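You operate a simulated robot arm through the tools that you are given. There is no shell and no other tool.

Carry out the task below with a simulated robot arm. There is one attempt and no reset: what you move stays moved.

TASK
Glue the yellow flower head onto the long stem and let it set.
Fine: a bead that does not run; glue bottle back in its ring; leave the short stem. Set down upright: glue bottle.

The check looks at the end state, three seconds after you hand in, the way a careful person would. Anything else that was tipped, shoved, dropped, spilled or broken makes it a failure.

THE ROBOT
A 7-joint arm with a two-finger parallel gripper, fixed in place. Base frame: the origin is on the floor under the middle of its stand, x ahead of it, y to its left, z up; the work surface is at about z = 0.8. Lengths are in m, angles in degrees, forces in N, time in s.
It reaches about 1.372 m from its shoulder. Its first joint turns from -149.0 to 149.0 degrees. Payload 3.43 kg.
The tool frame sits at the grasp point between the pads (the TCP): z along the fingers, y along the line on which they close. The tips reach 0.03 m beyond it. The gripper opens to 0.094 m. The fingers are 0.028 m wide and 0.01 m thick; the gripper's body (0.05 by 0.096 m) begins 0.055 m behind the TCP.
Orientation is that of the tool frame in the base frame, as a unit quaternion [w, x, y, z]. With the fingers straight down and closing along the base's y, the tool's x points along the base's -x, its y along +y and its z along -z.

THE INTERFACE
- The arm moves only by the tool step_arm. Its argument "deltas" is a list that holds one entry, the list of rows, each a list of 7 numbers: the shift along the tool's x, y, z in m, then the turn, a rotation vector about the tool's x, y, z in degrees, then the finger opening in m, from 0 to 0.094. In form: [[[dx, dy, dz, wx, wy, wz, fingers], ...]]. A call has 1 to 20 rows; each row shifts and turns the commanded pose from where the row before left it, along the tool's axes as they then stand. Rows are played at 5 a second. More than 0.05 m and 8.6 degrees between two rows, or a gripper value outside its range, and nothing of the call is played. A pose out of reach is approached as far as the arm can. The call stops where the force on the tool passes 40 N (or 10 N more than at its start, if that is more) or the arm is blocked; 0.2 s more then pass. Each finger travels about 0.045 m/s and halts on what it meets, pressing with about 23 N; the grip force reading is that of the motor and also rises with nothing between the fingers. The clock runs only during rows and for 0.2 s after the last one: add rows that do not move to give the fingers time. The reply holds the time, the measured pose of the TCP, the force on the tool along the base axes, the opening and the grip force, in the units named above and with some noise, with the torque about the TCP (base axes, N m) and any sound that the robot's microphone picked up.
- Cameras (640 x 400 px; columns grow to the right, rows downward): "scene" is fixed at [0.0491, -0.6481, 1.5809]; the picture's right is [-0.75, -0.66, 0.00], its down [-0.56, 0.63, -0.54] and it looks along [0.36, -0.40, -0.84] (base axes); focal length 331 px, centre (320, 200). "wrist" rides on the gripper at [0.076, 0.014, -0.103] in the tool frame; the picture's right is [-0.18, 0.98, 0.00], its down [-0.75, -0.14, -0.64] and it looks along [-0.63, -0.12, 0.77] (tool axes); focal length 243 px, centre (320, 200). There is no depth. A picture from a camera that has moved, and an enlarged one, comes with that camera's place and axes in the base frame and with its lens.
- snapshot(camera): a new picture of that camera. It takes no simulated time.
- zoom(camera, box): a new picture of the part [left, top, right, bottom] of that camera's present view, enlarged. It takes no simulated time.
- finish_job(): hands the job in; it is judged then, once.

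Nothing tells you positions but the pictures and the camera data. Unless the task says otherwise, let go and move clear before handing in.

The tools are called after "Call:" by a JSON object that holds its "name" and its "arguments". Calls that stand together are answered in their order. step_arm: Moves the arm, as the interface text tells. Its arguments: {"type":"object","properties":{"deltas":{"type":"array","items":{"type":"array","items":{"type":"array","items":{"type":"number"}}}}},"required":["deltas"]} The other tools are called the same way: snapshot (camera) takes a picture; zoom (camera, box) takes an enlarged picture of a part of a camera's view; finish_job () hands the job in.

At the start:

```text
time: 0.0
tcp_pos: [0.4221, -0.8942, 1.2096]
tcp_rot: [0.0, 0.0, 1.0, 0.0]
contact_force: [-0.4, -0.3, -0.5]
wrist_torque: [-0.01, 0.05, -0.02]
grip_width: 0.0941
gripper_force: 0.1
```

scene: 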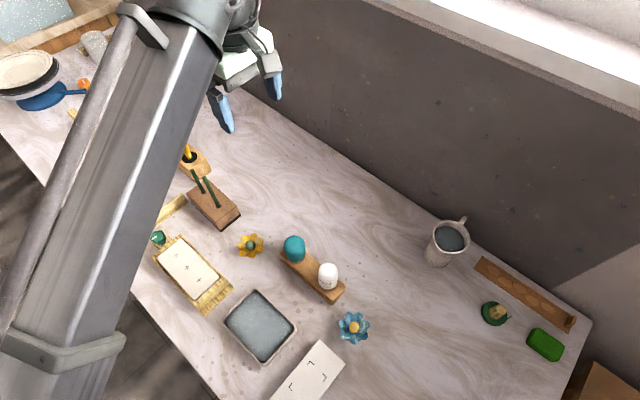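
wrist: 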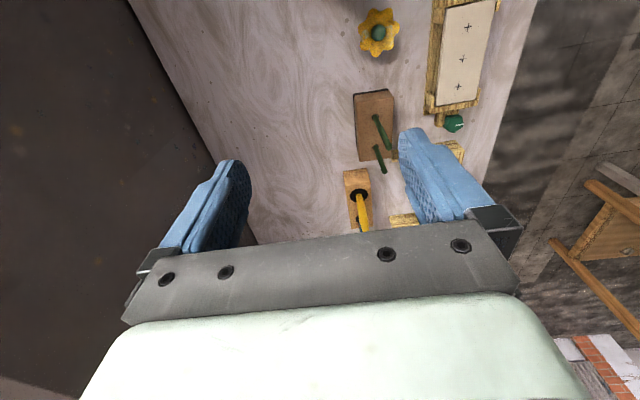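

I see a bench with a wooden block holding two green stems, a yellow flower head lying on the table, a blue flower, a yellow-tipped glue bottle in a wooden block (maybe), and other objects. I'll look at details before moving.

Call:
{"name": "zoom", "arguments": {"camera": "scene", "box": [130, 130, 290, 230]}}

Call:
{"name": "zoom", "arguments": {"camera": "scene", "box": [130, 200, 370, 350]}}

Call:
{"name": "zoom", "arguments": {"camera": "wrist", "box": [310, 0, 510, 240]}}

Call:
{"name": "zoom", "arguments": {"camera": "scene", "box": [400, 200, 600, 380]}}

Call:
{"name": "zoom", "arguments": {"camera": "scene", "box": [0, 0, 140, 130]}}

```text
4.00 times, centred on (210, 180) of scene
camera zoom: at [0.0491, -0.6481, 1.5809], right [-0.75, -0.66, 0.0], down [-0.56, 0.63, -0.54], along [0.36, -0.4, -0.84], focal length 1324 px, centre (760, 280)
```

zoom: 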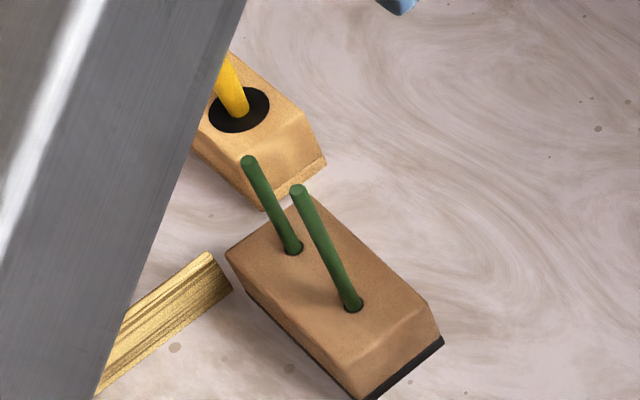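

```text
2.67 times, centred on (250, 275) of scene
camera zoom: at [0.0491, -0.6481, 1.5809], right [-0.75, -0.66, 0.0], down [-0.56, 0.63, -0.54], along [0.36, -0.4, -0.84], focal length 883 px, centre (507, 0)
```

zoom: 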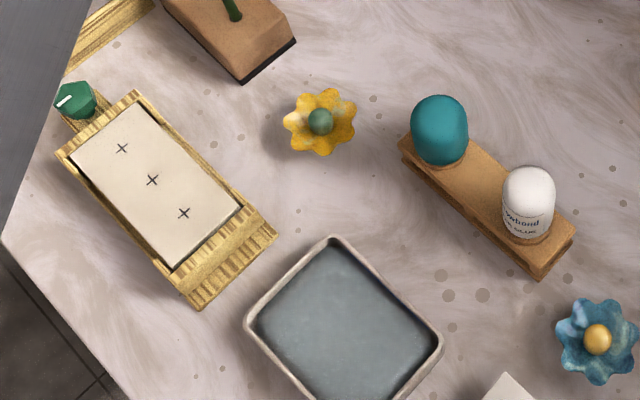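

```text
1.67 times, centred on (410, 120) of wrist
camera zoom: at [0.3446, -0.8785, 1.3141], right [0.18, 0.98, 0.0], down [0.75, -0.14, 0.64], along [0.63, -0.12, -0.77], focal length 404 px, centre (170, 333)
```

zoom: 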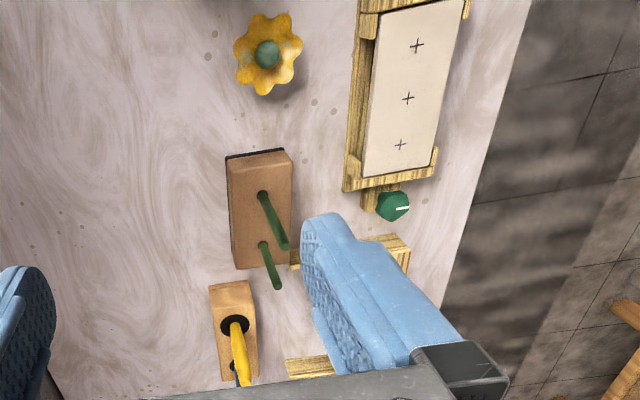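

```text
2.22 times, centred on (500, 290) of scene
camera zoom: at [0.0491, -0.6481, 1.5809], right [-0.75, -0.66, 0.0], down [-0.56, 0.63, -0.54], along [0.36, -0.4, -0.84], focal length 736 px, centre (-80, 0)
```

zoom: 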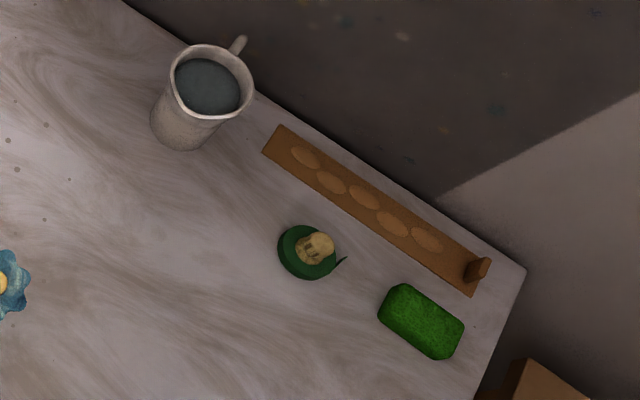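

```text
3.08 times, centred on (70, 65) of scene
camera zoom: at [0.0491, -0.6481, 1.5809], right [-0.75, -0.66, 0.0], down [-0.56, 0.63, -0.54], along [0.36, -0.4, -0.84], focal length 1019 px, centre (1089, 615)
```

zoom: 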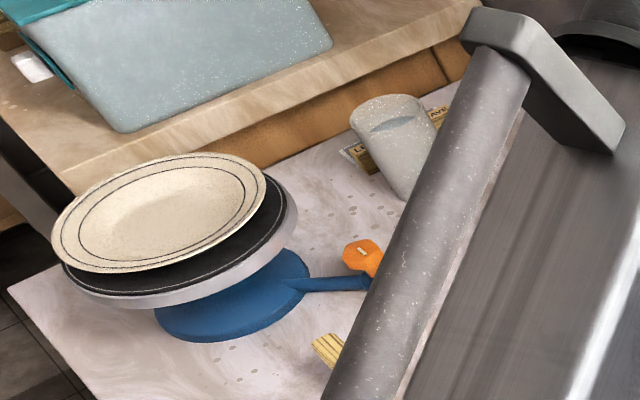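

Before moving I need to know which object is the glue bottle and which ring it belongs in, so I'm zooming in on the candidates.

Call:
{"name": "zoom", "arguments": {"camera": "scene", "box": [280, 225, 350, 305]}}

Call:
{"name": "zoom", "arguments": {"camera": "wrist", "box": [330, 150, 430, 240]}}

Call:
{"name": "zoom", "arguments": {"camera": "scene", "box": [230, 220, 280, 270]}}

Call:
{"name": "zoom", "arguments": {"camera": "scene", "box": [170, 135, 250, 185]}}

Call:
{"name": "zoom", "arguments": {"camera": "scene", "box": [260, 320, 380, 400]}}

```text
5.00 times, centred on (315, 265) of scene
camera zoom: at [0.0491, -0.6481, 1.5809], right [-0.75, -0.66, 0.0], down [-0.56, 0.63, -0.54], along [0.36, -0.4, -0.84], focal length 1656 px, centre (345, -125)
```

zoom: 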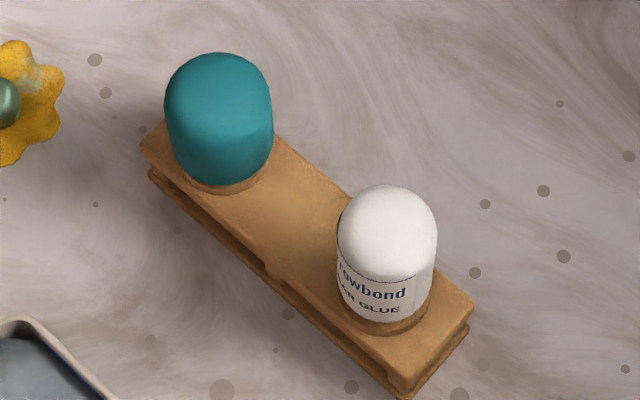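

```text
4.44 times, centred on (380, 195) of wrist
camera zoom: at [0.3446, -0.8785, 1.3141], right [0.18, 0.98, 0.0], down [0.75, -0.14, 0.64], along [0.63, -0.12, -0.77], focal length 1078 px, centre (53, 222)
```

zoom: 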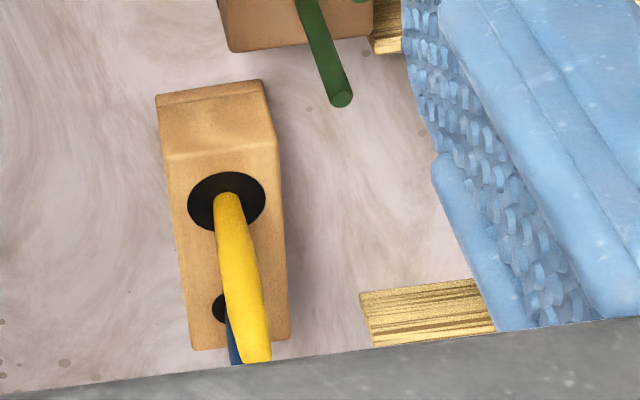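

```text
8.00 times, centred on (255, 245) of scene
camera zoom: at [0.0491, -0.6481, 1.5809], right [-0.75, -0.66, 0.0], down [-0.56, 0.63, -0.54], along [0.36, -0.4, -0.84], focal length 2649 px, centre (840, -160)
```

zoom: 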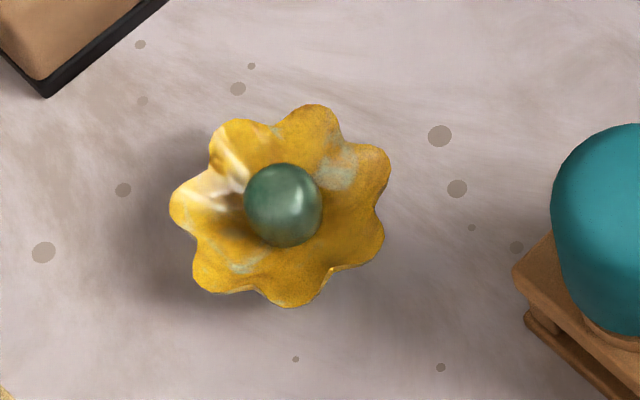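

```text
8.00 times, centred on (210, 160) of scene
camera zoom: at [0.0491, -0.6481, 1.5809], right [-0.75, -0.66, 0.0], down [-0.56, 0.63, -0.54], along [0.36, -0.4, -0.84], focal length 2649 px, centre (1200, 520)
```

zoom: 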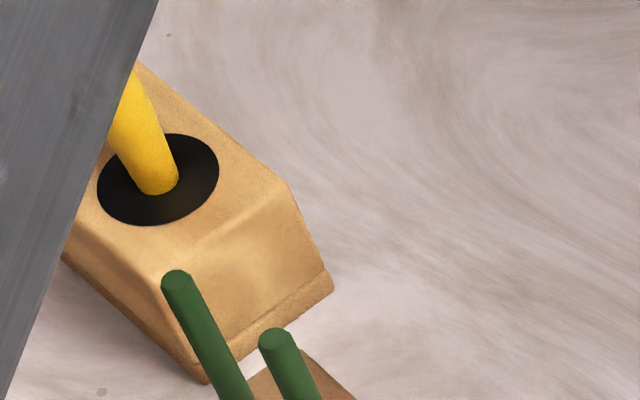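

```text
5.00 times, centred on (320, 360) of scene
camera zoom: at [0.0491, -0.6481, 1.5809], right [-0.75, -0.66, 0.0], down [-0.56, 0.63, -0.54], along [0.36, -0.4, -0.84], focal length 1656 px, centre (320, -600)
```

zoom: 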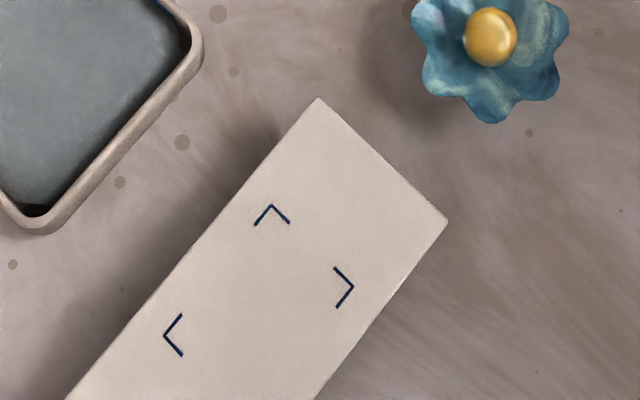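

The white bottle in the rack, whose label reads "…rowbond … GLUE", looks like the glue, and it stands at about (0.20, -0.845). The long stem is the one at about (0.56, -0.81), with its top near z 0.96. I'll move the wrist camera over the rack for a closer look.

Call:
{"name": "step_arm", "arguments": {"deltas": [[[0.04, 0.005, 0.01, 0, 0, 0, 0.094], [0.04, 0.005, 0.01, 0, 0, 0, 0.094], [0.04, 0.005, 0.01, 0, 0, 0, 0.094], [0.04, 0.005, 0.01, 0, 0, 0, 0.094], [0.04, 0.005, 0.01, 0, 0, 0, 0.094], [0.04, 0.005, 0.01, 0, 0, 0, 0.094], [0.04, 0.005, 0.01, 0, 0, 0, 0.094]]]}}

Call:
{"name": "snapshot", "arguments": {"camera": "wrist"}}

Call:
{"name": "snapshot", "arguments": {"camera": "scene"}}

```text
time: 1.6
tcp_pos: [0.1435, -0.8572, 1.1409]
tcp_rot: [0.0, 0.0, 1.0, 0.0]
contact_force: [0.6, -0.3, -0.5]
wrist_torque: [0.0, 0.01, -0.03]
grip_width: 0.0939
gripper_force: 0.1
```

```text
taken
camera wrist: at [0.0655, -0.8427, 1.2442], right [0.18, 0.98, 0.0], down [0.75, -0.14, 0.64], along [0.63, -0.12, -0.77], focal length 243 px, centre (320, 200)
```

wrist: 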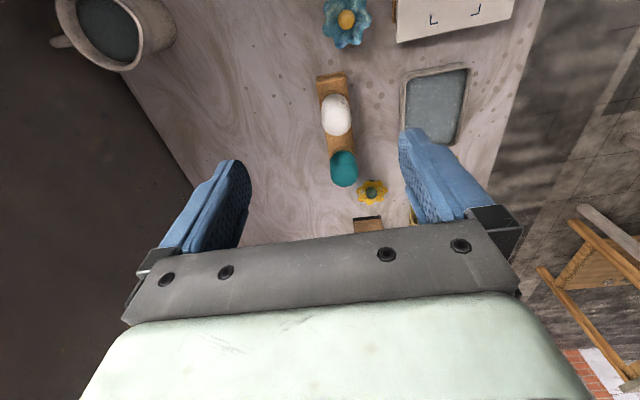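

```text
taken
```

scene: 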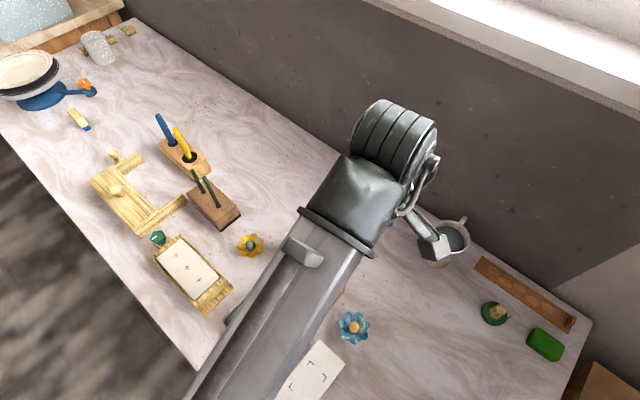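

Call:
{"name": "zoom", "arguments": {"camera": "wrist", "box": [290, 60, 400, 220]}}

Call:
{"name": "zoom", "arguments": {"camera": "scene", "box": [80, 100, 260, 220]}}

Call:
{"name": "zoom", "arguments": {"camera": "wrist", "box": [300, 0, 520, 60]}}

```text
2.50 times, centred on (345, 140) of wrist
camera zoom: at [0.0655, -0.8427, 1.2442], right [0.18, 0.98, 0.0], down [0.75, -0.14, 0.64], along [0.63, -0.12, -0.77], focal length 606 px, centre (258, 350)
```

zoom: 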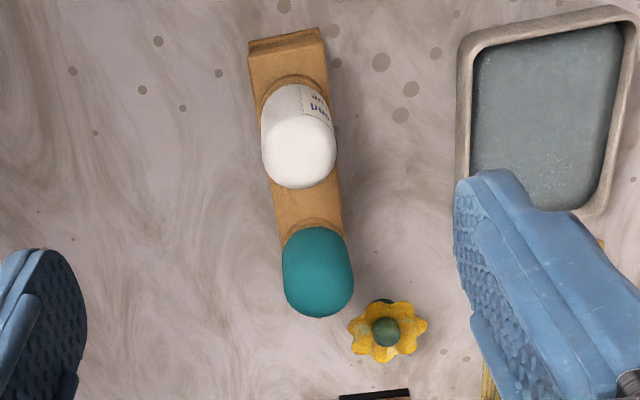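

```text
3.33 times, centred on (170, 160) of scene
camera zoom: at [0.0491, -0.6481, 1.5809], right [-0.75, -0.66, 0.0], down [-0.56, 0.63, -0.54], along [0.36, -0.4, -0.84], focal length 1104 px, centre (820, 333)
```

zoom: 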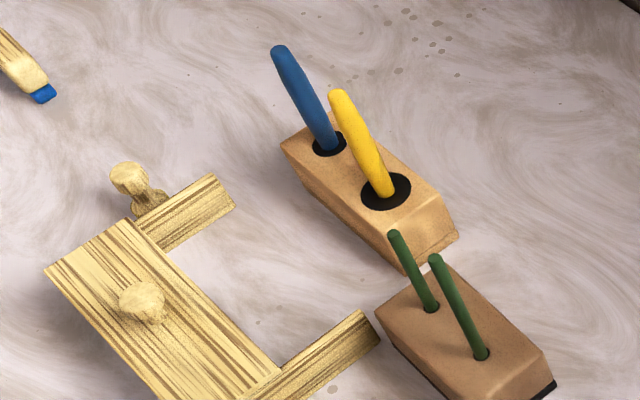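

```text
2.91 times, centred on (410, 30) of wrist
camera zoom: at [0.0655, -0.8427, 1.2442], right [0.18, 0.98, 0.0], down [0.75, -0.14, 0.64], along [0.63, -0.12, -0.77], focal length 706 px, centre (58, 694)
```

zoom: 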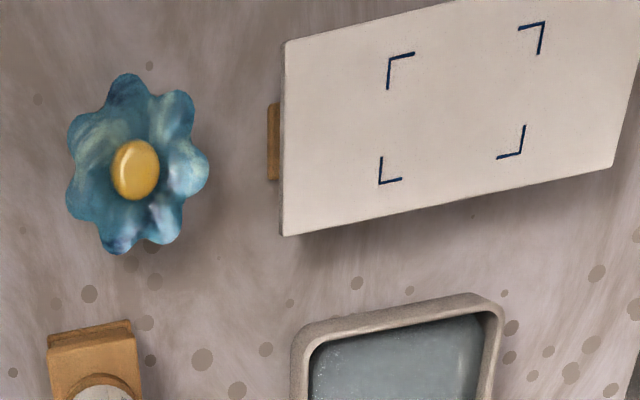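

The glue rack appears to lie along x, with the bottles standing in its rings. I'll swing the camera to the robot's side and look at the bottles and the flower at a lower angle.

Call:
{"name": "step_arm", "arguments": {"deltas": [[[-0.018, 0.04, 0.018, 0, 0, 0, 0.094], [-0.018, 0.04, 0.018, 0, 0, 0, 0.094], [-0.018, 0.04, 0.018, 0, 0, 0, 0.094], [-0.018, 0.04, 0.018, 0, 0, 0, 0.094], [-0.018, 0.04, 0.018, 0, 0, 0, 0.094], [-0.018, 0.04, 0.018, 0, 0, 0, 0.094], [0, 0, 0, 0, 0, 8.2, 0.094], [0, 0, 0, 0, 0, 8.2, 0.094], [0, 0, 0, 0, 0, 8.2, 0.094], [0, 0, 0, 0, 0, 8.2, 0.094], [0, 0, 0, 0, 0, 8.2, 0.094], [0, 0, 0, 0, 0, 8.2, 0.094], [0, 0, 0, 0, 0, 8.2, 0.094], [0, 0, 0, 0, 0, 8.2, 0.094], [0, 0, 0, 0, 0, 8.2, 0.094], [0, 0, 0, 0, 0, 8.2, 0.094], [0, 0, 0, 0, 0, 8.0, 0.094]]]}}

Call:
{"name": "snapshot", "arguments": {"camera": "wrist"}}

Call:
{"name": "snapshot", "arguments": {"camera": "scene"}}

```text
time: 5.2
tcp_pos: [0.25, -0.6195, 1.0331]
tcp_rot: [0.0, 0.708, 0.706, 0.0]
contact_force: [-0.5, 0.1, -0.2]
wrist_torque: [0.04, -0.03, 0.0]
grip_width: 0.0939
gripper_force: 0.0
```

```text
taken
camera wrist: at [0.2634, -0.5415, 1.1362], right [0.98, -0.19, 0.0], down [-0.14, -0.75, 0.64], along [-0.12, -0.63, -0.77], focal length 243 px, centre (320, 200)
```

wrist: 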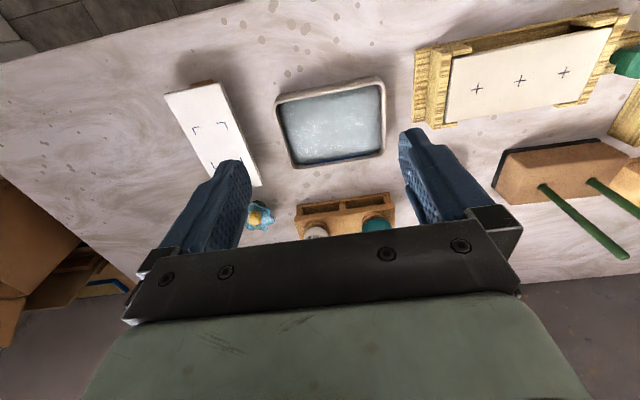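

```text
taken
```

scene: 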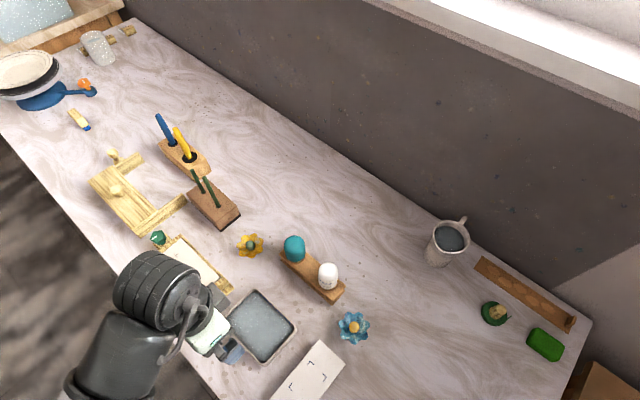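

The rack sits just under the gripper edge in this view, so I'll tilt the camera toward horizontal and move a bit closer to see the bottles from the side.

Call:
{"name": "step_arm", "arguments": {"deltas": [[[0, 0, 0, 0, -8.5, 0, 0.094], [0, 0, 0, 0, -8.5, 0, 0.094], [0, 0, 0, 0, -8.5, 0, 0.094], [0, 0, 0, 0, -8.5, 0, 0.094], [0, 0, 0, 0, -8.5, 0, 0.094], [0, 0, 0.03, 0, 0, 0, 0.094], [0, 0, 0.03, 0, 0, 0, 0.094]]]}}

Call:
{"name": "snapshot", "arguments": {"camera": "wrist"}}

```text
time: 6.8
tcp_pos: [0.2511, -0.6579, 0.9893]
tcp_rot: [0.257, 0.659, 0.659, -0.257]
contact_force: [-0.2, 0.0, 0.1]
wrist_torque: [0.01, 0.0, 0.0]
grip_width: 0.094
gripper_force: 0.0
```

```text
taken
camera wrist: at [0.2634, -0.5322, 1.0135], right [0.98, -0.14, 0.12], down [-0.14, -0.12, 0.98], along [-0.12, -0.98, -0.14], focal length 243 px, centre (320, 200)
```

wrist: 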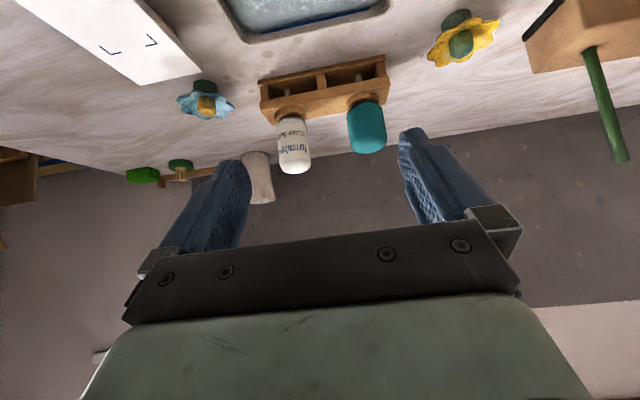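

Call:
{"name": "zoom", "arguments": {"camera": "wrist", "box": [245, 40, 405, 190]}}

Call:
{"name": "zoom", "arguments": {"camera": "wrist", "box": [410, 0, 640, 170]}}

Call:
{"name": "zoom", "arguments": {"camera": "wrist", "box": [160, 60, 260, 140]}}

```text
2.67 times, centred on (325, 115) of wrist
camera zoom: at [0.2634, -0.5322, 1.0135], right [0.98, -0.14, 0.12], down [-0.14, -0.12, 0.98], along [-0.12, -0.98, -0.14], focal length 647 px, centre (307, 427)
```

zoom: 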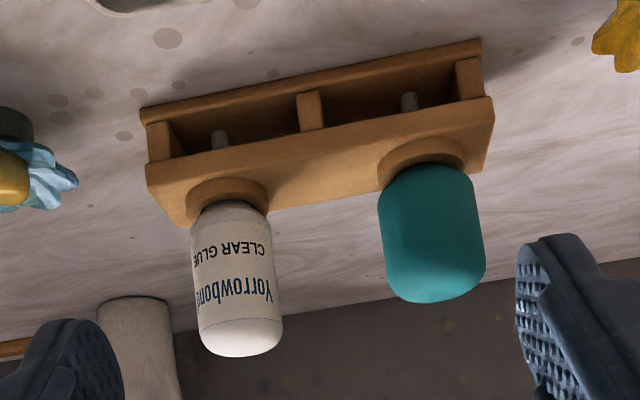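

```text
2.35 times, centred on (525, 85) of wrist
camera zoom: at [0.2634, -0.5322, 1.0135], right [0.98, -0.14, 0.12], down [-0.14, -0.12, 0.98], along [-0.12, -0.98, -0.14], focal length 571 px, centre (-162, 471)
```

zoom: 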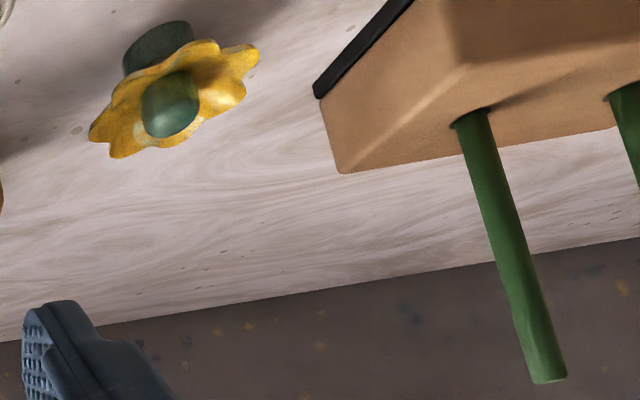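

```text
5.00 times, centred on (210, 100) of wrist
camera zoom: at [0.2634, -0.5322, 1.0135], right [0.98, -0.14, 0.12], down [-0.14, -0.12, 0.98], along [-0.12, -0.98, -0.14], focal length 1213 px, centre (870, 700)
```

zoom: 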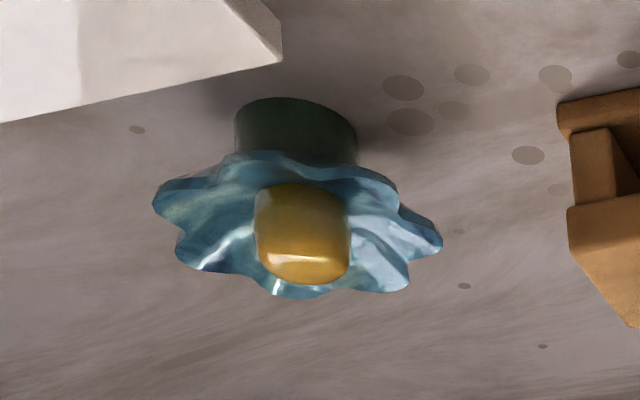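

The picture is upside down in this pose. The white "Yorrowbond CLEAR GLUE" bottle sits nozzle-down in the ring at about (0.20, -0.845), and the yellow head stands on its green calyx. I'll square the gripper up again and measure the stem from above.

Call:
{"name": "step_arm", "arguments": {"deltas": [[[0, 0, -0.03, 0, 0, 0, 0.094], [0, 0, -0.03, 0, 8.5, 0, 0.094], [0, 0, -0.02, 0, 8.5, 0, 0.094], [0, 0, -0.02, 0, 8.5, 0, 0.094], [0, 0, -0.02, 0, 8.5, 0, 0.094], [0, 0, 0, 0, 8.5, 0, 0.094], [0, 0, 0, 0, 0, -8.2, 0.094], [0, 0, 0, 0, 0, -8.2, 0.094], [0, 0, 0, 0, 0, -8.2, 0.094], [0, 0, 0, 0, 0, -8.2, 0.094], [0, 0, 0, 0, 0, -8.2, 0.094], [0, 0, 0, 0, 0, -8.2, 0.094], [0, 0, 0, 0, 0, -8.2, 0.094], [0, 0, 0, 0, 0, -8.2, 0.094], [0, 0, 0, 0, 0, -8.2, 0.094], [0, 0, 0, 0, 0, -8.2, 0.094], [0, 0, 0, 0, 0, -8.0, 0.094]]]}}

```text
time: 8.6
tcp_pos: [0.2498, -0.5935, 1.0872]
tcp_rot: [0.003, 0.606, 0.795, -0.001]
contact_force: [0.2, -0.7, -1.1]
wrist_torque: [0.05, 0.0, 0.0]
grip_width: 0.0941
gripper_force: 0.1
stopped in row 9: the force on the tool passed its limit at 49 N (the readings are from after the stop); the commanded pose is now the measured one
```

The move stopped on a 49 N force spike during the yaw. I need to see what was touched before going on.

Call:
{"name": "snapshot", "arguments": {"camera": "scene"}}

Call:
{"name": "snapshot", "arguments": {"camera": "wrist"}}

```text
taken
```

scene: 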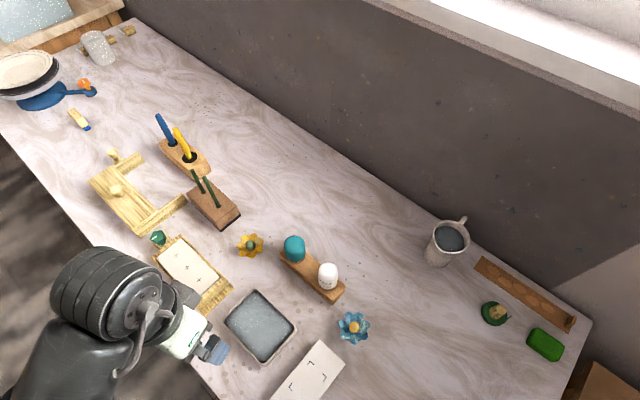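

```text
taken
camera wrist: at [0.243, -0.5155, 1.189], right [1.0, 0.08, 0.0], down [0.06, -0.76, 0.65], along [0.05, -0.64, -0.76], focal length 243 px, centre (320, 200)
```

wrist: 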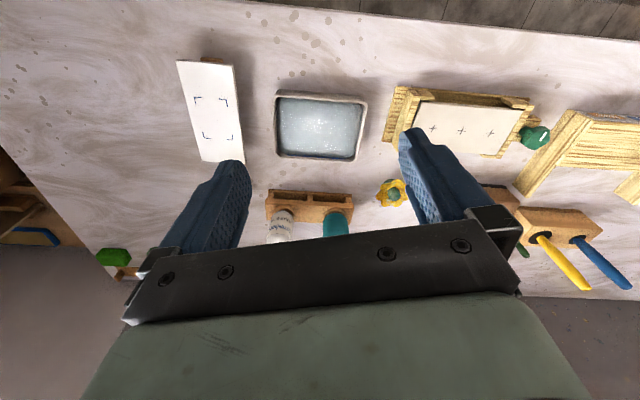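

Nothing in the scene has moved, so the spike was probably the folded arm near its own base. I'll move outward and up first, then finish the yaw gently.

Call:
{"name": "step_arm", "arguments": {"deltas": [[[-0.0246, 0.014, -0.009, 0, 0, 0, 0.094], [-0.0246, 0.014, -0.009, 0, 0, 0, 0.094], [-0.0246, 0.014, -0.009, 0, 0, 0, 0.094], [-0.0246, 0.014, -0.009, 0, 0, 0, 0.094], [-0.0246, 0.014, -0.009, 0, 0, 0, 0.094], [-0.0246, 0.014, -0.009, 0, 0, 0, 0.094], [-0.0246, 0.014, -0.009, 0, 0, 0, 0.094], [-0.0246, 0.014, -0.009, 0, 0, 0, 0.094], [-0.0246, 0.014, -0.009, 0, 0, 0, 0.094], [-0.0246, 0.014, -0.009, 0, 0, 0, 0.094]]]}}

```text
time: 10.8
tcp_pos: [0.4507, -0.7951, 1.1779]
tcp_rot: [0.002, 0.607, 0.795, -0.001]
contact_force: [0.3, 0.1, 0.6]
wrist_torque: [0.01, 0.0, 0.01]
grip_width: 0.0941
gripper_force: 0.0
```

Call:
{"name": "step_arm", "arguments": {"deltas": [[[0, 0, 0, 0, 0, -7.46, 0.094], [0, 0, 0, 0, 0, -7.46, 0.094], [0, 0, 0, 0, 0, -7.46, 0.094], [0, 0, 0, 0, 0, -7.46, 0.094], [0, 0, 0, 0, 0, -7.46, 0.094], [0, 0, 0, 0, 0, -7.46, 0.094], [0, 0, 0, 0, 0, -7.46, 0.094], [0, 0, 0, 0, 0, -7.46, 0.094], [0, 0, 0, 0, 0, -7.46, 0.094], [0, 0, 0, 0, 0, -7.46, 0.094]]]}}

Call:
{"name": "snapshot", "arguments": {"camera": "wrist"}}

Call:
{"name": "snapshot", "arguments": {"camera": "scene"}}

```text
time: 13.0
tcp_pos: [0.4495, -0.7941, 1.1766]
tcp_rot: [0.001, 0.001, 1.0, -0.002]
contact_force: [-0.3, 0.5, 0.4]
wrist_torque: [-0.02, 0.0, 0.0]
grip_width: 0.0941
gripper_force: 0.0
```

```text
taken
camera wrist: at [0.3724, -0.7789, 1.2803], right [0.18, 0.98, 0.0], down [0.75, -0.14, 0.64], along [0.63, -0.12, -0.76], focal length 243 px, centre (320, 200)
```

wrist: 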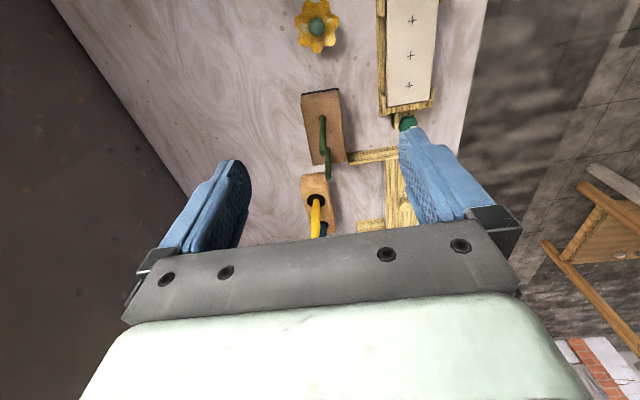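

```text
taken
```

scene: 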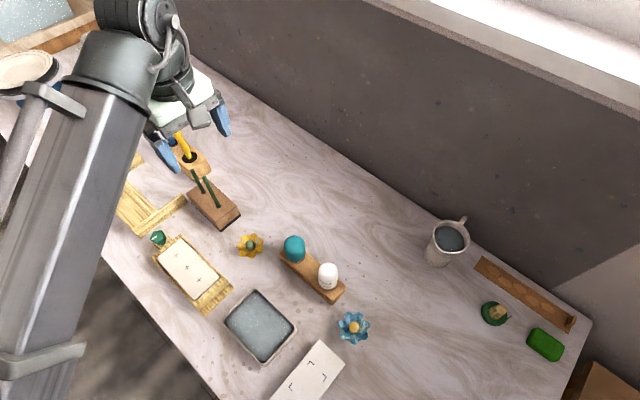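

Call:
{"name": "zoom", "arguments": {"camera": "wrist", "box": [290, 80, 350, 180]}}

Call:
{"name": "zoom", "arguments": {"camera": "wrist", "box": [290, 0, 350, 60]}}

Call:
{"name": "zoom", "arguments": {"camera": "scene", "box": [170, 150, 270, 260]}}

```text
4.00 times, centred on (320, 130) of wrist
camera zoom: at [0.3724, -0.7789, 1.2803], right [0.18, 0.98, 0.0], down [0.75, -0.14, 0.64], along [0.63, -0.12, -0.76], focal length 970 px, centre (320, 480)
```

zoom: 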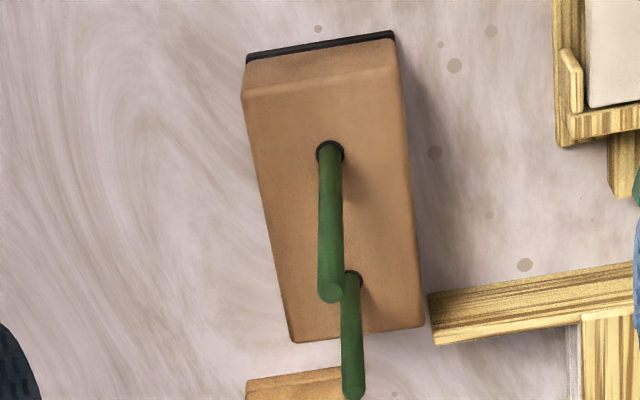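

```text
6.67 times, centred on (320, 30) of wrist
camera zoom: at [0.3724, -0.7789, 1.2803], right [0.18, 0.98, 0.0], down [0.75, -0.14, 0.64], along [0.63, -0.12, -0.76], focal length 1618 px, centre (320, 1333)
```

zoom: 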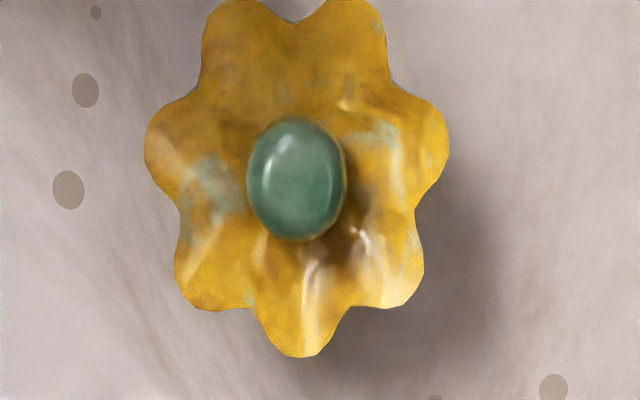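

```text
3.64 times, centred on (220, 205) of scene
camera zoom: at [0.0491, -0.6481, 1.5809], right [-0.75, -0.66, 0.0], down [-0.56, 0.63, -0.54], along [0.36, -0.4, -0.84], focal length 1204 px, centre (684, 182)
```

zoom: 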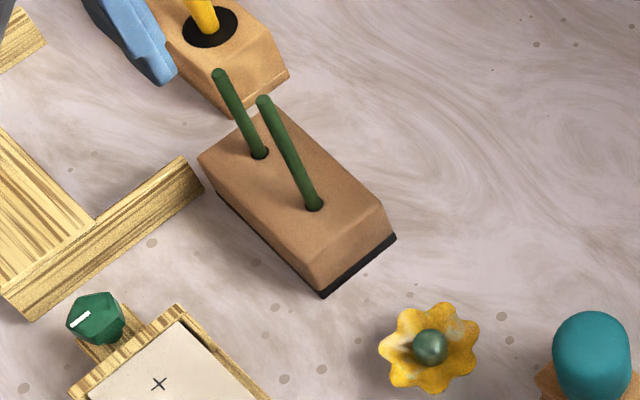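

Nothing was disturbed. The long stem tip is at roughly (0.55, -0.81, 0.96), and the cameras differ by about 1 cm, so I'll refine that later. Next I'll hover above the glue bottle.

Call:
{"name": "step_arm", "arguments": {"deltas": [[[0.0312, -0.0064, 0.0146, 0, 0, 0, 0.094], [0.0312, -0.0064, 0.0146, 0, 0, 0, 0.094], [0.0312, -0.0064, 0.0146, 0, 0, 0, 0.094], [0.0312, -0.0064, 0.0146, 0, 0, 0, 0.094], [0.0312, -0.0064, 0.0146, 0, 0, 0, 0.094], [0.0312, -0.0064, 0.0146, 0, 0, 0, 0.094], [0.0312, -0.0064, 0.0146, 0, 0, 0, 0.094], [0.0312, -0.0064, 0.0146, 0, 0, 0, 0.094], [0, 0, 0, 0, 0, 0, 0.094]]]}}

Call:
{"name": "snapshot", "arguments": {"camera": "wrist"}}

Call:
{"name": "zoom", "arguments": {"camera": "wrist", "box": [250, 30, 400, 180]}}

```text
time: 15.0
tcp_pos: [0.1995, -0.8446, 1.0589]
tcp_rot: [0.002, 0.001, 1.0, -0.003]
contact_force: [-0.3, 0.6, 0.0]
wrist_torque: [0.04, -0.02, -0.02]
grip_width: 0.094
gripper_force: 0.0
```

```text
taken
camera wrist: at [0.123, -0.8288, 1.1635], right [0.19, 0.98, 0.0], down [0.75, -0.14, 0.64], along [0.63, -0.12, -0.76], focal length 243 px, centre (320, 200)
```

wrist: 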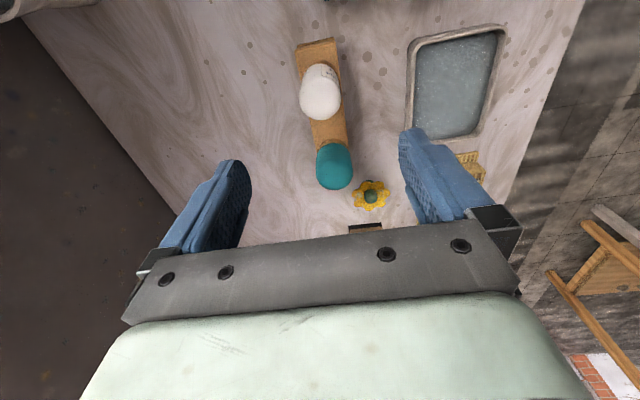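

```text
2.67 times, centred on (325, 105) of wrist
camera zoom: at [0.123, -0.8288, 1.1635], right [0.19, 0.98, 0.0], down [0.75, -0.14, 0.64], along [0.63, -0.12, -0.76], focal length 647 px, centre (307, 453)
```

zoom: 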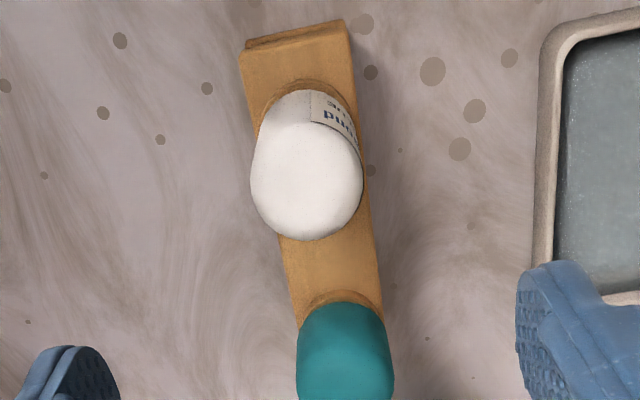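

The bottle is centred between the open fingers. I'll go straight down to grip height, with the TCP at about z 0.888, keeping the fingers open.

Call:
{"name": "step_arm", "arguments": {"deltas": [[[0, 0, 0.0215, 0, 0, 0, 0.094], [0, 0, 0.0215, 0, 0, 0, 0.094], [0, 0, 0.0215, 0, 0, 0, 0.094], [0, 0, 0.0215, 0, 0, 0, 0.094], [0, 0, 0.0215, 0, 0, 0, 0.094], [0, 0, 0.0215, 0, 0, 0, 0.094], [0, 0, 0.0215, 0, 0, 0, 0.094], [0, 0, 0.0205, 0, 0, 0, 0.094], [0, 0, 0, 0, 0, 0, 0.094]]]}}

Call:
{"name": "snapshot", "arguments": {"camera": "wrist"}}

Call:
{"name": "snapshot", "arguments": {"camera": "scene"}}

```text
time: 17.0
tcp_pos: [0.199, -0.8459, 0.8894]
tcp_rot: [0.002, 0.001, 1.0, -0.003]
contact_force: [-0.6, 0.4, -0.4]
wrist_torque: [-0.01, 0.02, 0.03]
grip_width: 0.0941
gripper_force: 0.1
```

```text
taken
camera wrist: at [0.1229, -0.8297, 0.992], right [0.19, 0.98, 0.0], down [0.75, -0.14, 0.64], along [0.63, -0.12, -0.76], focal length 243 px, centre (320, 200)
```

wrist: 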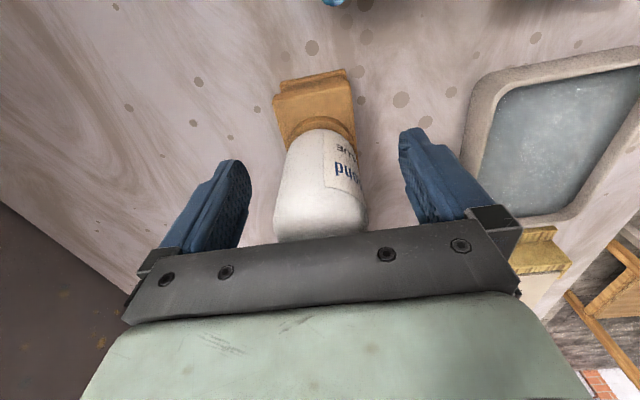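

```text
taken
```

scene: 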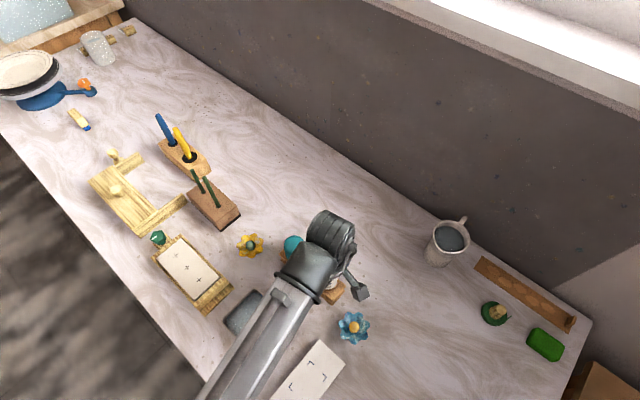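

The bottle sits centred between the pads. I'll close in small steps and watch the grip force, because squeezing too hard would push glue out.

Call:
{"name": "step_arm", "arguments": {"deltas": [[[0, 0, 0, 0, 0, 0, 0.07], [0, 0, 0, 0, 0, 0, 0.05], [0, 0, 0, 0, 0, 0, 0.05], [0, 0, 0, 0, 0, 0, 0.046], [0, 0, 0, 0, 0, 0, 0.046]]]}}

Call:
{"name": "zoom", "arguments": {"camera": "wrist", "box": [220, 60, 420, 240]}}

```text
time: 18.2
tcp_pos: [0.2005, -0.8453, 0.8888]
tcp_rot: [0.0, 0.001, 1.0, -0.003]
contact_force: [-0.1, 0.0, 0.5]
wrist_torque: [0.02, 0.02, -0.03]
grip_width: 0.0461
gripper_force: 0.0
```

```text
2.22 times, centred on (320, 150) of wrist
camera zoom: at [0.123, -0.8297, 0.9923], right [0.19, 0.98, 0.0], down [0.75, -0.14, 0.64], along [0.63, -0.12, -0.76], focal length 539 px, centre (320, 311)
```

zoom: 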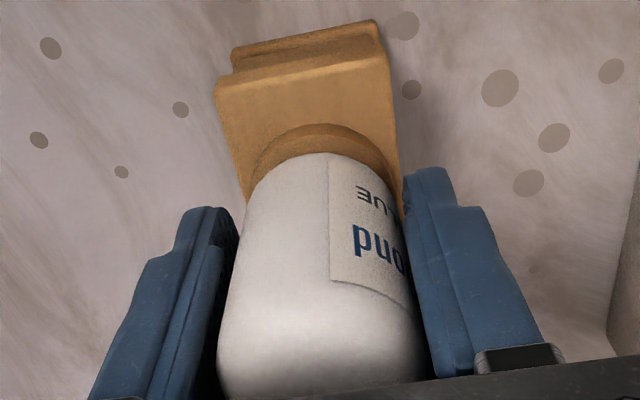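

Call:
{"name": "step_arm", "arguments": {"deltas": [[[0, 0.0005, 0, 0, 0, 0, 0.045], [0, 0, 0, 0, 0, 0, 0.0445], [0, 0, 0, 0, 0, 0, 0.0445], [0, 0, 0, 0, 0, 0, 0.0445]]]}}

Call:
{"name": "zoom", "arguments": {"camera": "wrist", "box": [220, 60, 420, 240]}}

```text
time: 19.2
tcp_pos: [0.2003, -0.8452, 0.8891]
tcp_rot: [0.002, 0.0, 1.0, -0.002]
contact_force: [-0.3, -0.8, -0.5]
wrist_torque: [0.01, 0.0, -0.02]
grip_width: 0.0443
gripper_force: 0.1
```

```text
2.22 times, centred on (320, 150) of wrist
camera zoom: at [0.1232, -0.8293, 0.9922], right [0.19, 0.98, 0.0], down [0.75, -0.14, 0.64], along [0.63, -0.12, -0.76], focal length 539 px, centre (320, 311)
```

zoom: 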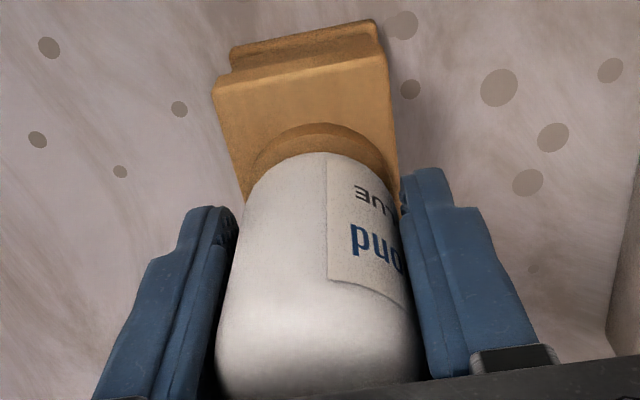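

Call:
{"name": "step_arm", "arguments": {"deltas": [[[0, 0, 0, 0, 0, 0, 0.0435], [0, 0, 0, 0, 0, 0, 0.043], [0, 0, 0, 0, 0, 0, 0.043]]]}}

```text
time: 20.0
tcp_pos: [0.2005, -0.8449, 0.8891]
tcp_rot: [0.001, 0.001, 1.0, -0.002]
contact_force: [-0.4, 0.8, 0.0]
wrist_torque: [0.02, -0.01, -0.02]
grip_width: 0.0431
gripper_force: 0.2
```

Call:
{"name": "step_arm", "arguments": {"deltas": [[[0, 0, 0, 0, 0, 0, 0.0425], [0, 0, 0, 0, 0, 0, 0.042], [0, 0, 0, 0, 0, 0, 0.042]]]}}

Call:
{"name": "zoom", "arguments": {"camera": "wrist", "box": [220, 60, 420, 240]}}

```text
time: 20.8
tcp_pos: [0.2007, -0.8444, 0.8884]
tcp_rot: [0.001, 0.001, 1.0, -0.003]
contact_force: [0.0, 1.0, -0.6]
wrist_torque: [0.0, 0.01, 0.02]
grip_width: 0.0421
gripper_force: 0.2
```

```text
2.22 times, centred on (320, 150) of wrist
camera zoom: at [0.1232, -0.8293, 0.9922], right [0.19, 0.98, 0.0], down [0.75, -0.14, 0.64], along [0.63, -0.12, -0.76], focal length 539 px, centre (320, 311)
```

zoom: 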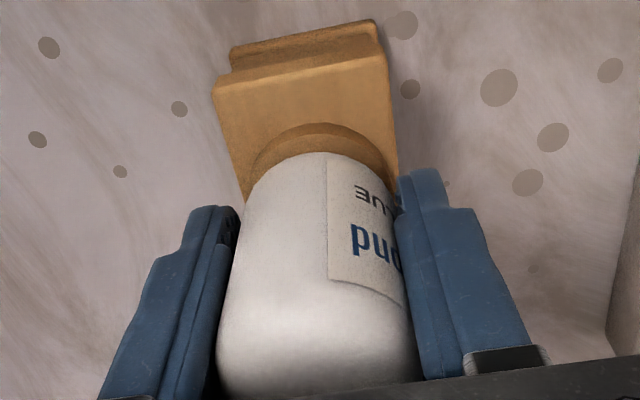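

Call:
{"name": "step_arm", "arguments": {"deltas": [[[0, 0, 0, 0, 0, 0, 0.0415], [0, 0, 0, 0, 0, 0, 0.041], [0, 0, 0, 0, 0, 0, 0.041]]]}}

Call:
{"name": "zoom", "arguments": {"camera": "wrist", "box": [220, 60, 420, 240]}}

```text
time: 21.6
tcp_pos: [0.2004, -0.8449, 0.8902]
tcp_rot: [0.001, 0.0, 1.0, -0.003]
contact_force: [-0.5, 0.3, 0.3]
wrist_torque: [0.04, 0.02, -0.02]
grip_width: 0.042
gripper_force: 0.7
```

```text
2.22 times, centred on (320, 150) of wrist
camera zoom: at [0.1232, -0.8293, 0.9922], right [0.19, 0.98, 0.0], down [0.75, -0.14, 0.64], along [0.63, -0.12, -0.76], focal length 539 px, centre (320, 311)
```

zoom: 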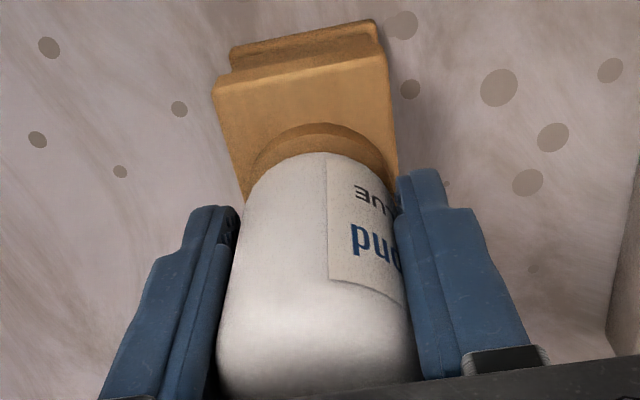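

The pads have touched at 0.042 m and the grip force rises gently with the command, about 0.7 N per mm, so it is controllable. I'll take a light hold and lift a little as a test.

Call:
{"name": "step_arm", "arguments": {"deltas": [[[0, 0, 0, 0, 0, 0, 0.039], [0, 0, 0, 0, 0, 0, 0.038], [0, 0, 0, 0, 0, 0, 0.038]]]}}

```text
time: 22.4
tcp_pos: [0.1991, -0.8441, 0.8886]
tcp_rot: [0.001, 0.001, 1.0, -0.003]
contact_force: [0.2, 0.0, 0.9]
wrist_torque: [-0.04, 0.02, 0.01]
grip_width: 0.0413
gripper_force: 23.1
```

Force jumped to 23 N at that command, so I'm easing off right away and checking under the nozzle for glue.

Call:
{"name": "step_arm", "arguments": {"deltas": [[[0, 0, 0, 0, 0, 0, 0.0408]]]}}

Call:
{"name": "snapshot", "arguments": {"camera": "wrist"}}

Call:
{"name": "zoom", "arguments": {"camera": "scene", "box": [270, 220, 370, 310]}}

```text
time: 22.8
tcp_pos: [0.2003, -0.8457, 0.8897]
tcp_rot: [0.002, 0.001, 1.0, -0.002]
contact_force: [0.1, -0.2, -0.1]
wrist_torque: [0.03, 0.02, -0.02]
grip_width: 0.0415
gripper_force: 1.0
```

```text
taken
camera wrist: at [0.1233, -0.8293, 0.9922], right [0.19, 0.98, 0.0], down [0.75, -0.14, 0.64], along [0.63, -0.12, -0.76], focal length 243 px, centre (320, 200)
```

wrist: 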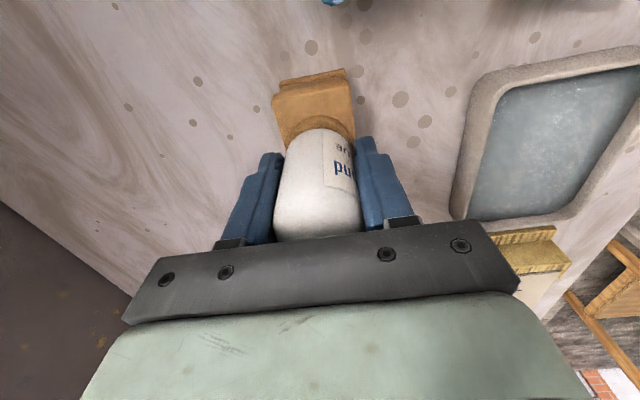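

```text
4.44 times, centred on (320, 265) of scene
camera zoom: at [0.0491, -0.6481, 1.5809], right [-0.75, -0.66, 0.0], down [-0.56, 0.63, -0.54], along [0.36, -0.4, -0.84], focal length 1472 px, centre (320, -89)
```

zoom: 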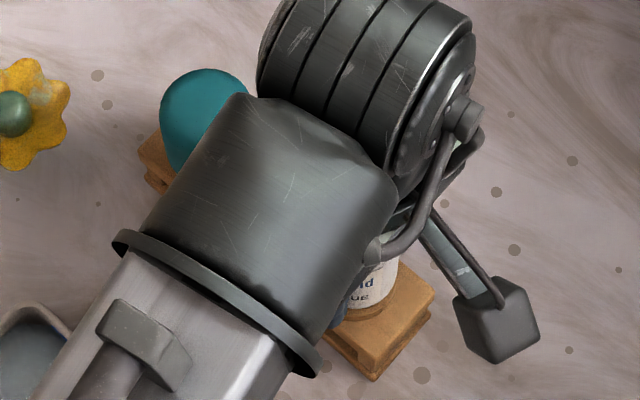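

Call:
{"name": "step_arm", "arguments": {"deltas": [[[0, 0, 0, 0, 0, 0, 0.0404], [0, 0, 0, 0, 0, 0, 0.0404]]]}}

```text
time: 23.4
tcp_pos: [0.2001, -0.846, 0.8897]
tcp_rot: [0.001, 0.001, 1.0, -0.003]
contact_force: [0.2, 0.2, 0.3]
wrist_torque: [0.02, -0.03, 0.04]
grip_width: 0.0418
gripper_force: 1.1
```

Call:
{"name": "step_arm", "arguments": {"deltas": [[[0, 0, 0, 0, 0, 0, 0.0396], [0, 0, 0, 0, 0, 0, 0.0396]]]}}

```text
time: 24.0
tcp_pos: [0.2001, -0.8453, 0.8894]
tcp_rot: [0.0, 0.001, 1.0, -0.002]
contact_force: [0.3, -0.1, 0.2]
wrist_torque: [0.04, 0.0, 0.0]
grip_width: 0.041
gripper_force: 23.2
```

It's effectively a 23 N grip unless the command is just at contact. Before lifting, I want to know whether that squeeze expelled any glue, so I'll release, back off upward and inspect under the rack from the side.

Call:
{"name": "step_arm", "arguments": {"deltas": [[[0, 0, 0, 0, 0, 0, 0.046], [0, 0, 0, 0, 0, 0, 0.06], [0, 0, 0, 0, 0, 0, 0.075], [0, 0, 0, 0, 0, 0, 0.075], [0, 0, -0.02, 0, 0, 0, 0.075], [0, 0, -0.02, 0, 0, 0, 0.075], [0, 0, -0.02, 0, 0, 0, 0.075], [0, 0, -0.03, 0, 0, 0, 0.075], [0, 0, -0.03, 0, 0, 0, 0.075], [0, 0, -0.03, 0, 0, 0, 0.075], [0, 0, -0.03, 0, 0, 0, 0.075]]]}}

Call:
{"name": "snapshot", "arguments": {"camera": "wrist"}}

```text
time: 26.4
tcp_pos: [0.2013, -0.8453, 1.0699]
tcp_rot: [0.001, 0.001, 1.0, -0.002]
contact_force: [0.1, 0.1, 0.2]
wrist_torque: [-0.02, 0.0, -0.01]
grip_width: 0.0751
gripper_force: 0.1
```

```text
taken
camera wrist: at [0.1231, -0.8292, 1.1721], right [0.19, 0.98, 0.0], down [0.75, -0.14, 0.64], along [0.63, -0.12, -0.76], focal length 243 px, centre (320, 200)
```

wrist: 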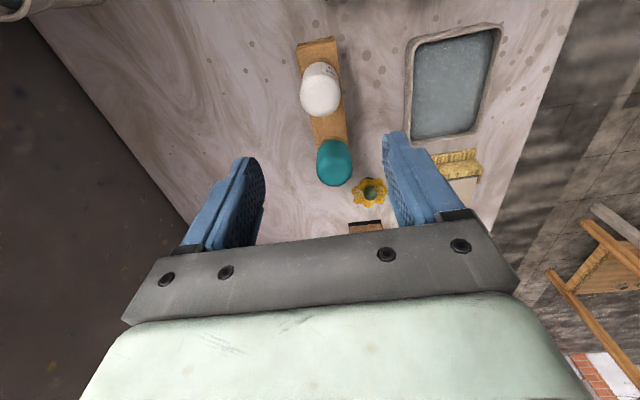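

Call:
{"name": "step_arm", "arguments": {"deltas": [[[0, 0, 0, 0, 0, 6, 0.094], [0, 0, 0, 0, 0, 6, 0.094], [0, 0, 0, 0, 0, 6, 0.094], [0, 0, 0, 0, 0, 6, 0.094], [0, 0, 0, 0, 0, 6, 0.094], [0, 0, 0, 0, 0, 6, 0.094], [0, 0, 0, 0, 0, 6, 0.094], [0, 0, 0, 0, 0, 6, 0.094], [0, 0, 0, 0, 0, 6, 0.094], [0, 0, 0, 0, 0, 6, 0.094], [0, 0, 0, 0, 0, 6, 0.094], [0, 0, 0, 0, 0, 6, 0.094], [0, 0, 0, 0, 0, 6, 0.094], [0, 0, 0, 0, 0, 6, 0.094], [0, 0, 0, 0, 0, 6, 0.094]]]}}

Call:
{"name": "step_arm", "arguments": {"deltas": [[[0.03, 0.004, 0.002, 0, 0, 0, 0.094], [0.03, 0.004, 0.002, 0, 0, 0, 0.094], [0.03, 0.004, 0.002, 0, 0, 0, 0.094], [0.03, 0.004, 0.002, 0, 0, 0, 0.094], [0.03, 0.004, 0.002, 0, 0, 0, 0.094], [0.03, 0.004, 0.002, 0, 0, 0, 0.094], [0.03, 0.004, 0.002, 0, 0, 0, 0.094], [0, 0, 0, 0, -7, 0, 0.094], [0, 0, 0, 0, -7, 0, 0.094], [0, 0, 0, 0, -7, 0, 0.094], [0, 0, 0, 0, -7, 0, 0.094], [0, 0, 0, 0, -7, 0, 0.094], [0, 0, 0, 0, -7, 0, 0.094], [0, 0, 0.03, 0, 0, 0, 0.094], [0, 0, 0.03, 0, 0, 0, 0.094]]]}}

Call:
{"name": "snapshot", "arguments": {"camera": "wrist"}}

```text
time: 29.6
tcp_pos: [0.1998, -0.8443, 1.0693]
tcp_rot: [0.003, 0.708, 0.706, -0.001]
contact_force: [-0.3, -0.1, 0.0]
wrist_torque: [-0.05, -0.01, 0.0]
grip_width: 0.094
gripper_force: 0.0
```

```text
time: 32.8
tcp_pos: [0.229, -0.676, 1.0082]
tcp_rot: [0.256, 0.661, 0.658, -0.255]
contact_force: [1.2, 0.1, 0.8]
wrist_torque: [0.02, 0.02, -0.01]
grip_width: 0.094
gripper_force: 0.0
```

```text
taken
camera wrist: at [0.2432, -0.5495, 1.0349], right [0.98, -0.14, 0.13], down [-0.14, -0.13, 0.98], along [-0.12, -0.98, -0.14], focal length 243 px, centre (320, 200)
```

wrist: 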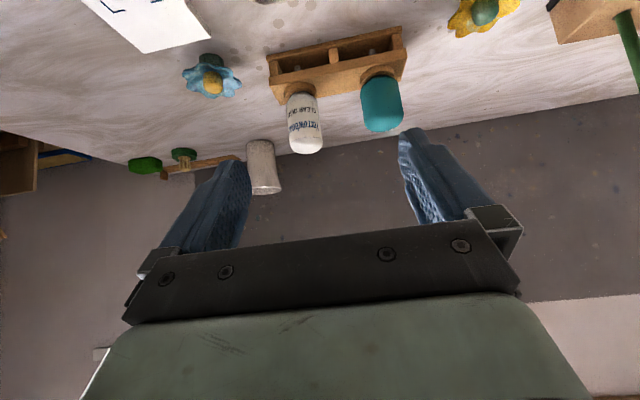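

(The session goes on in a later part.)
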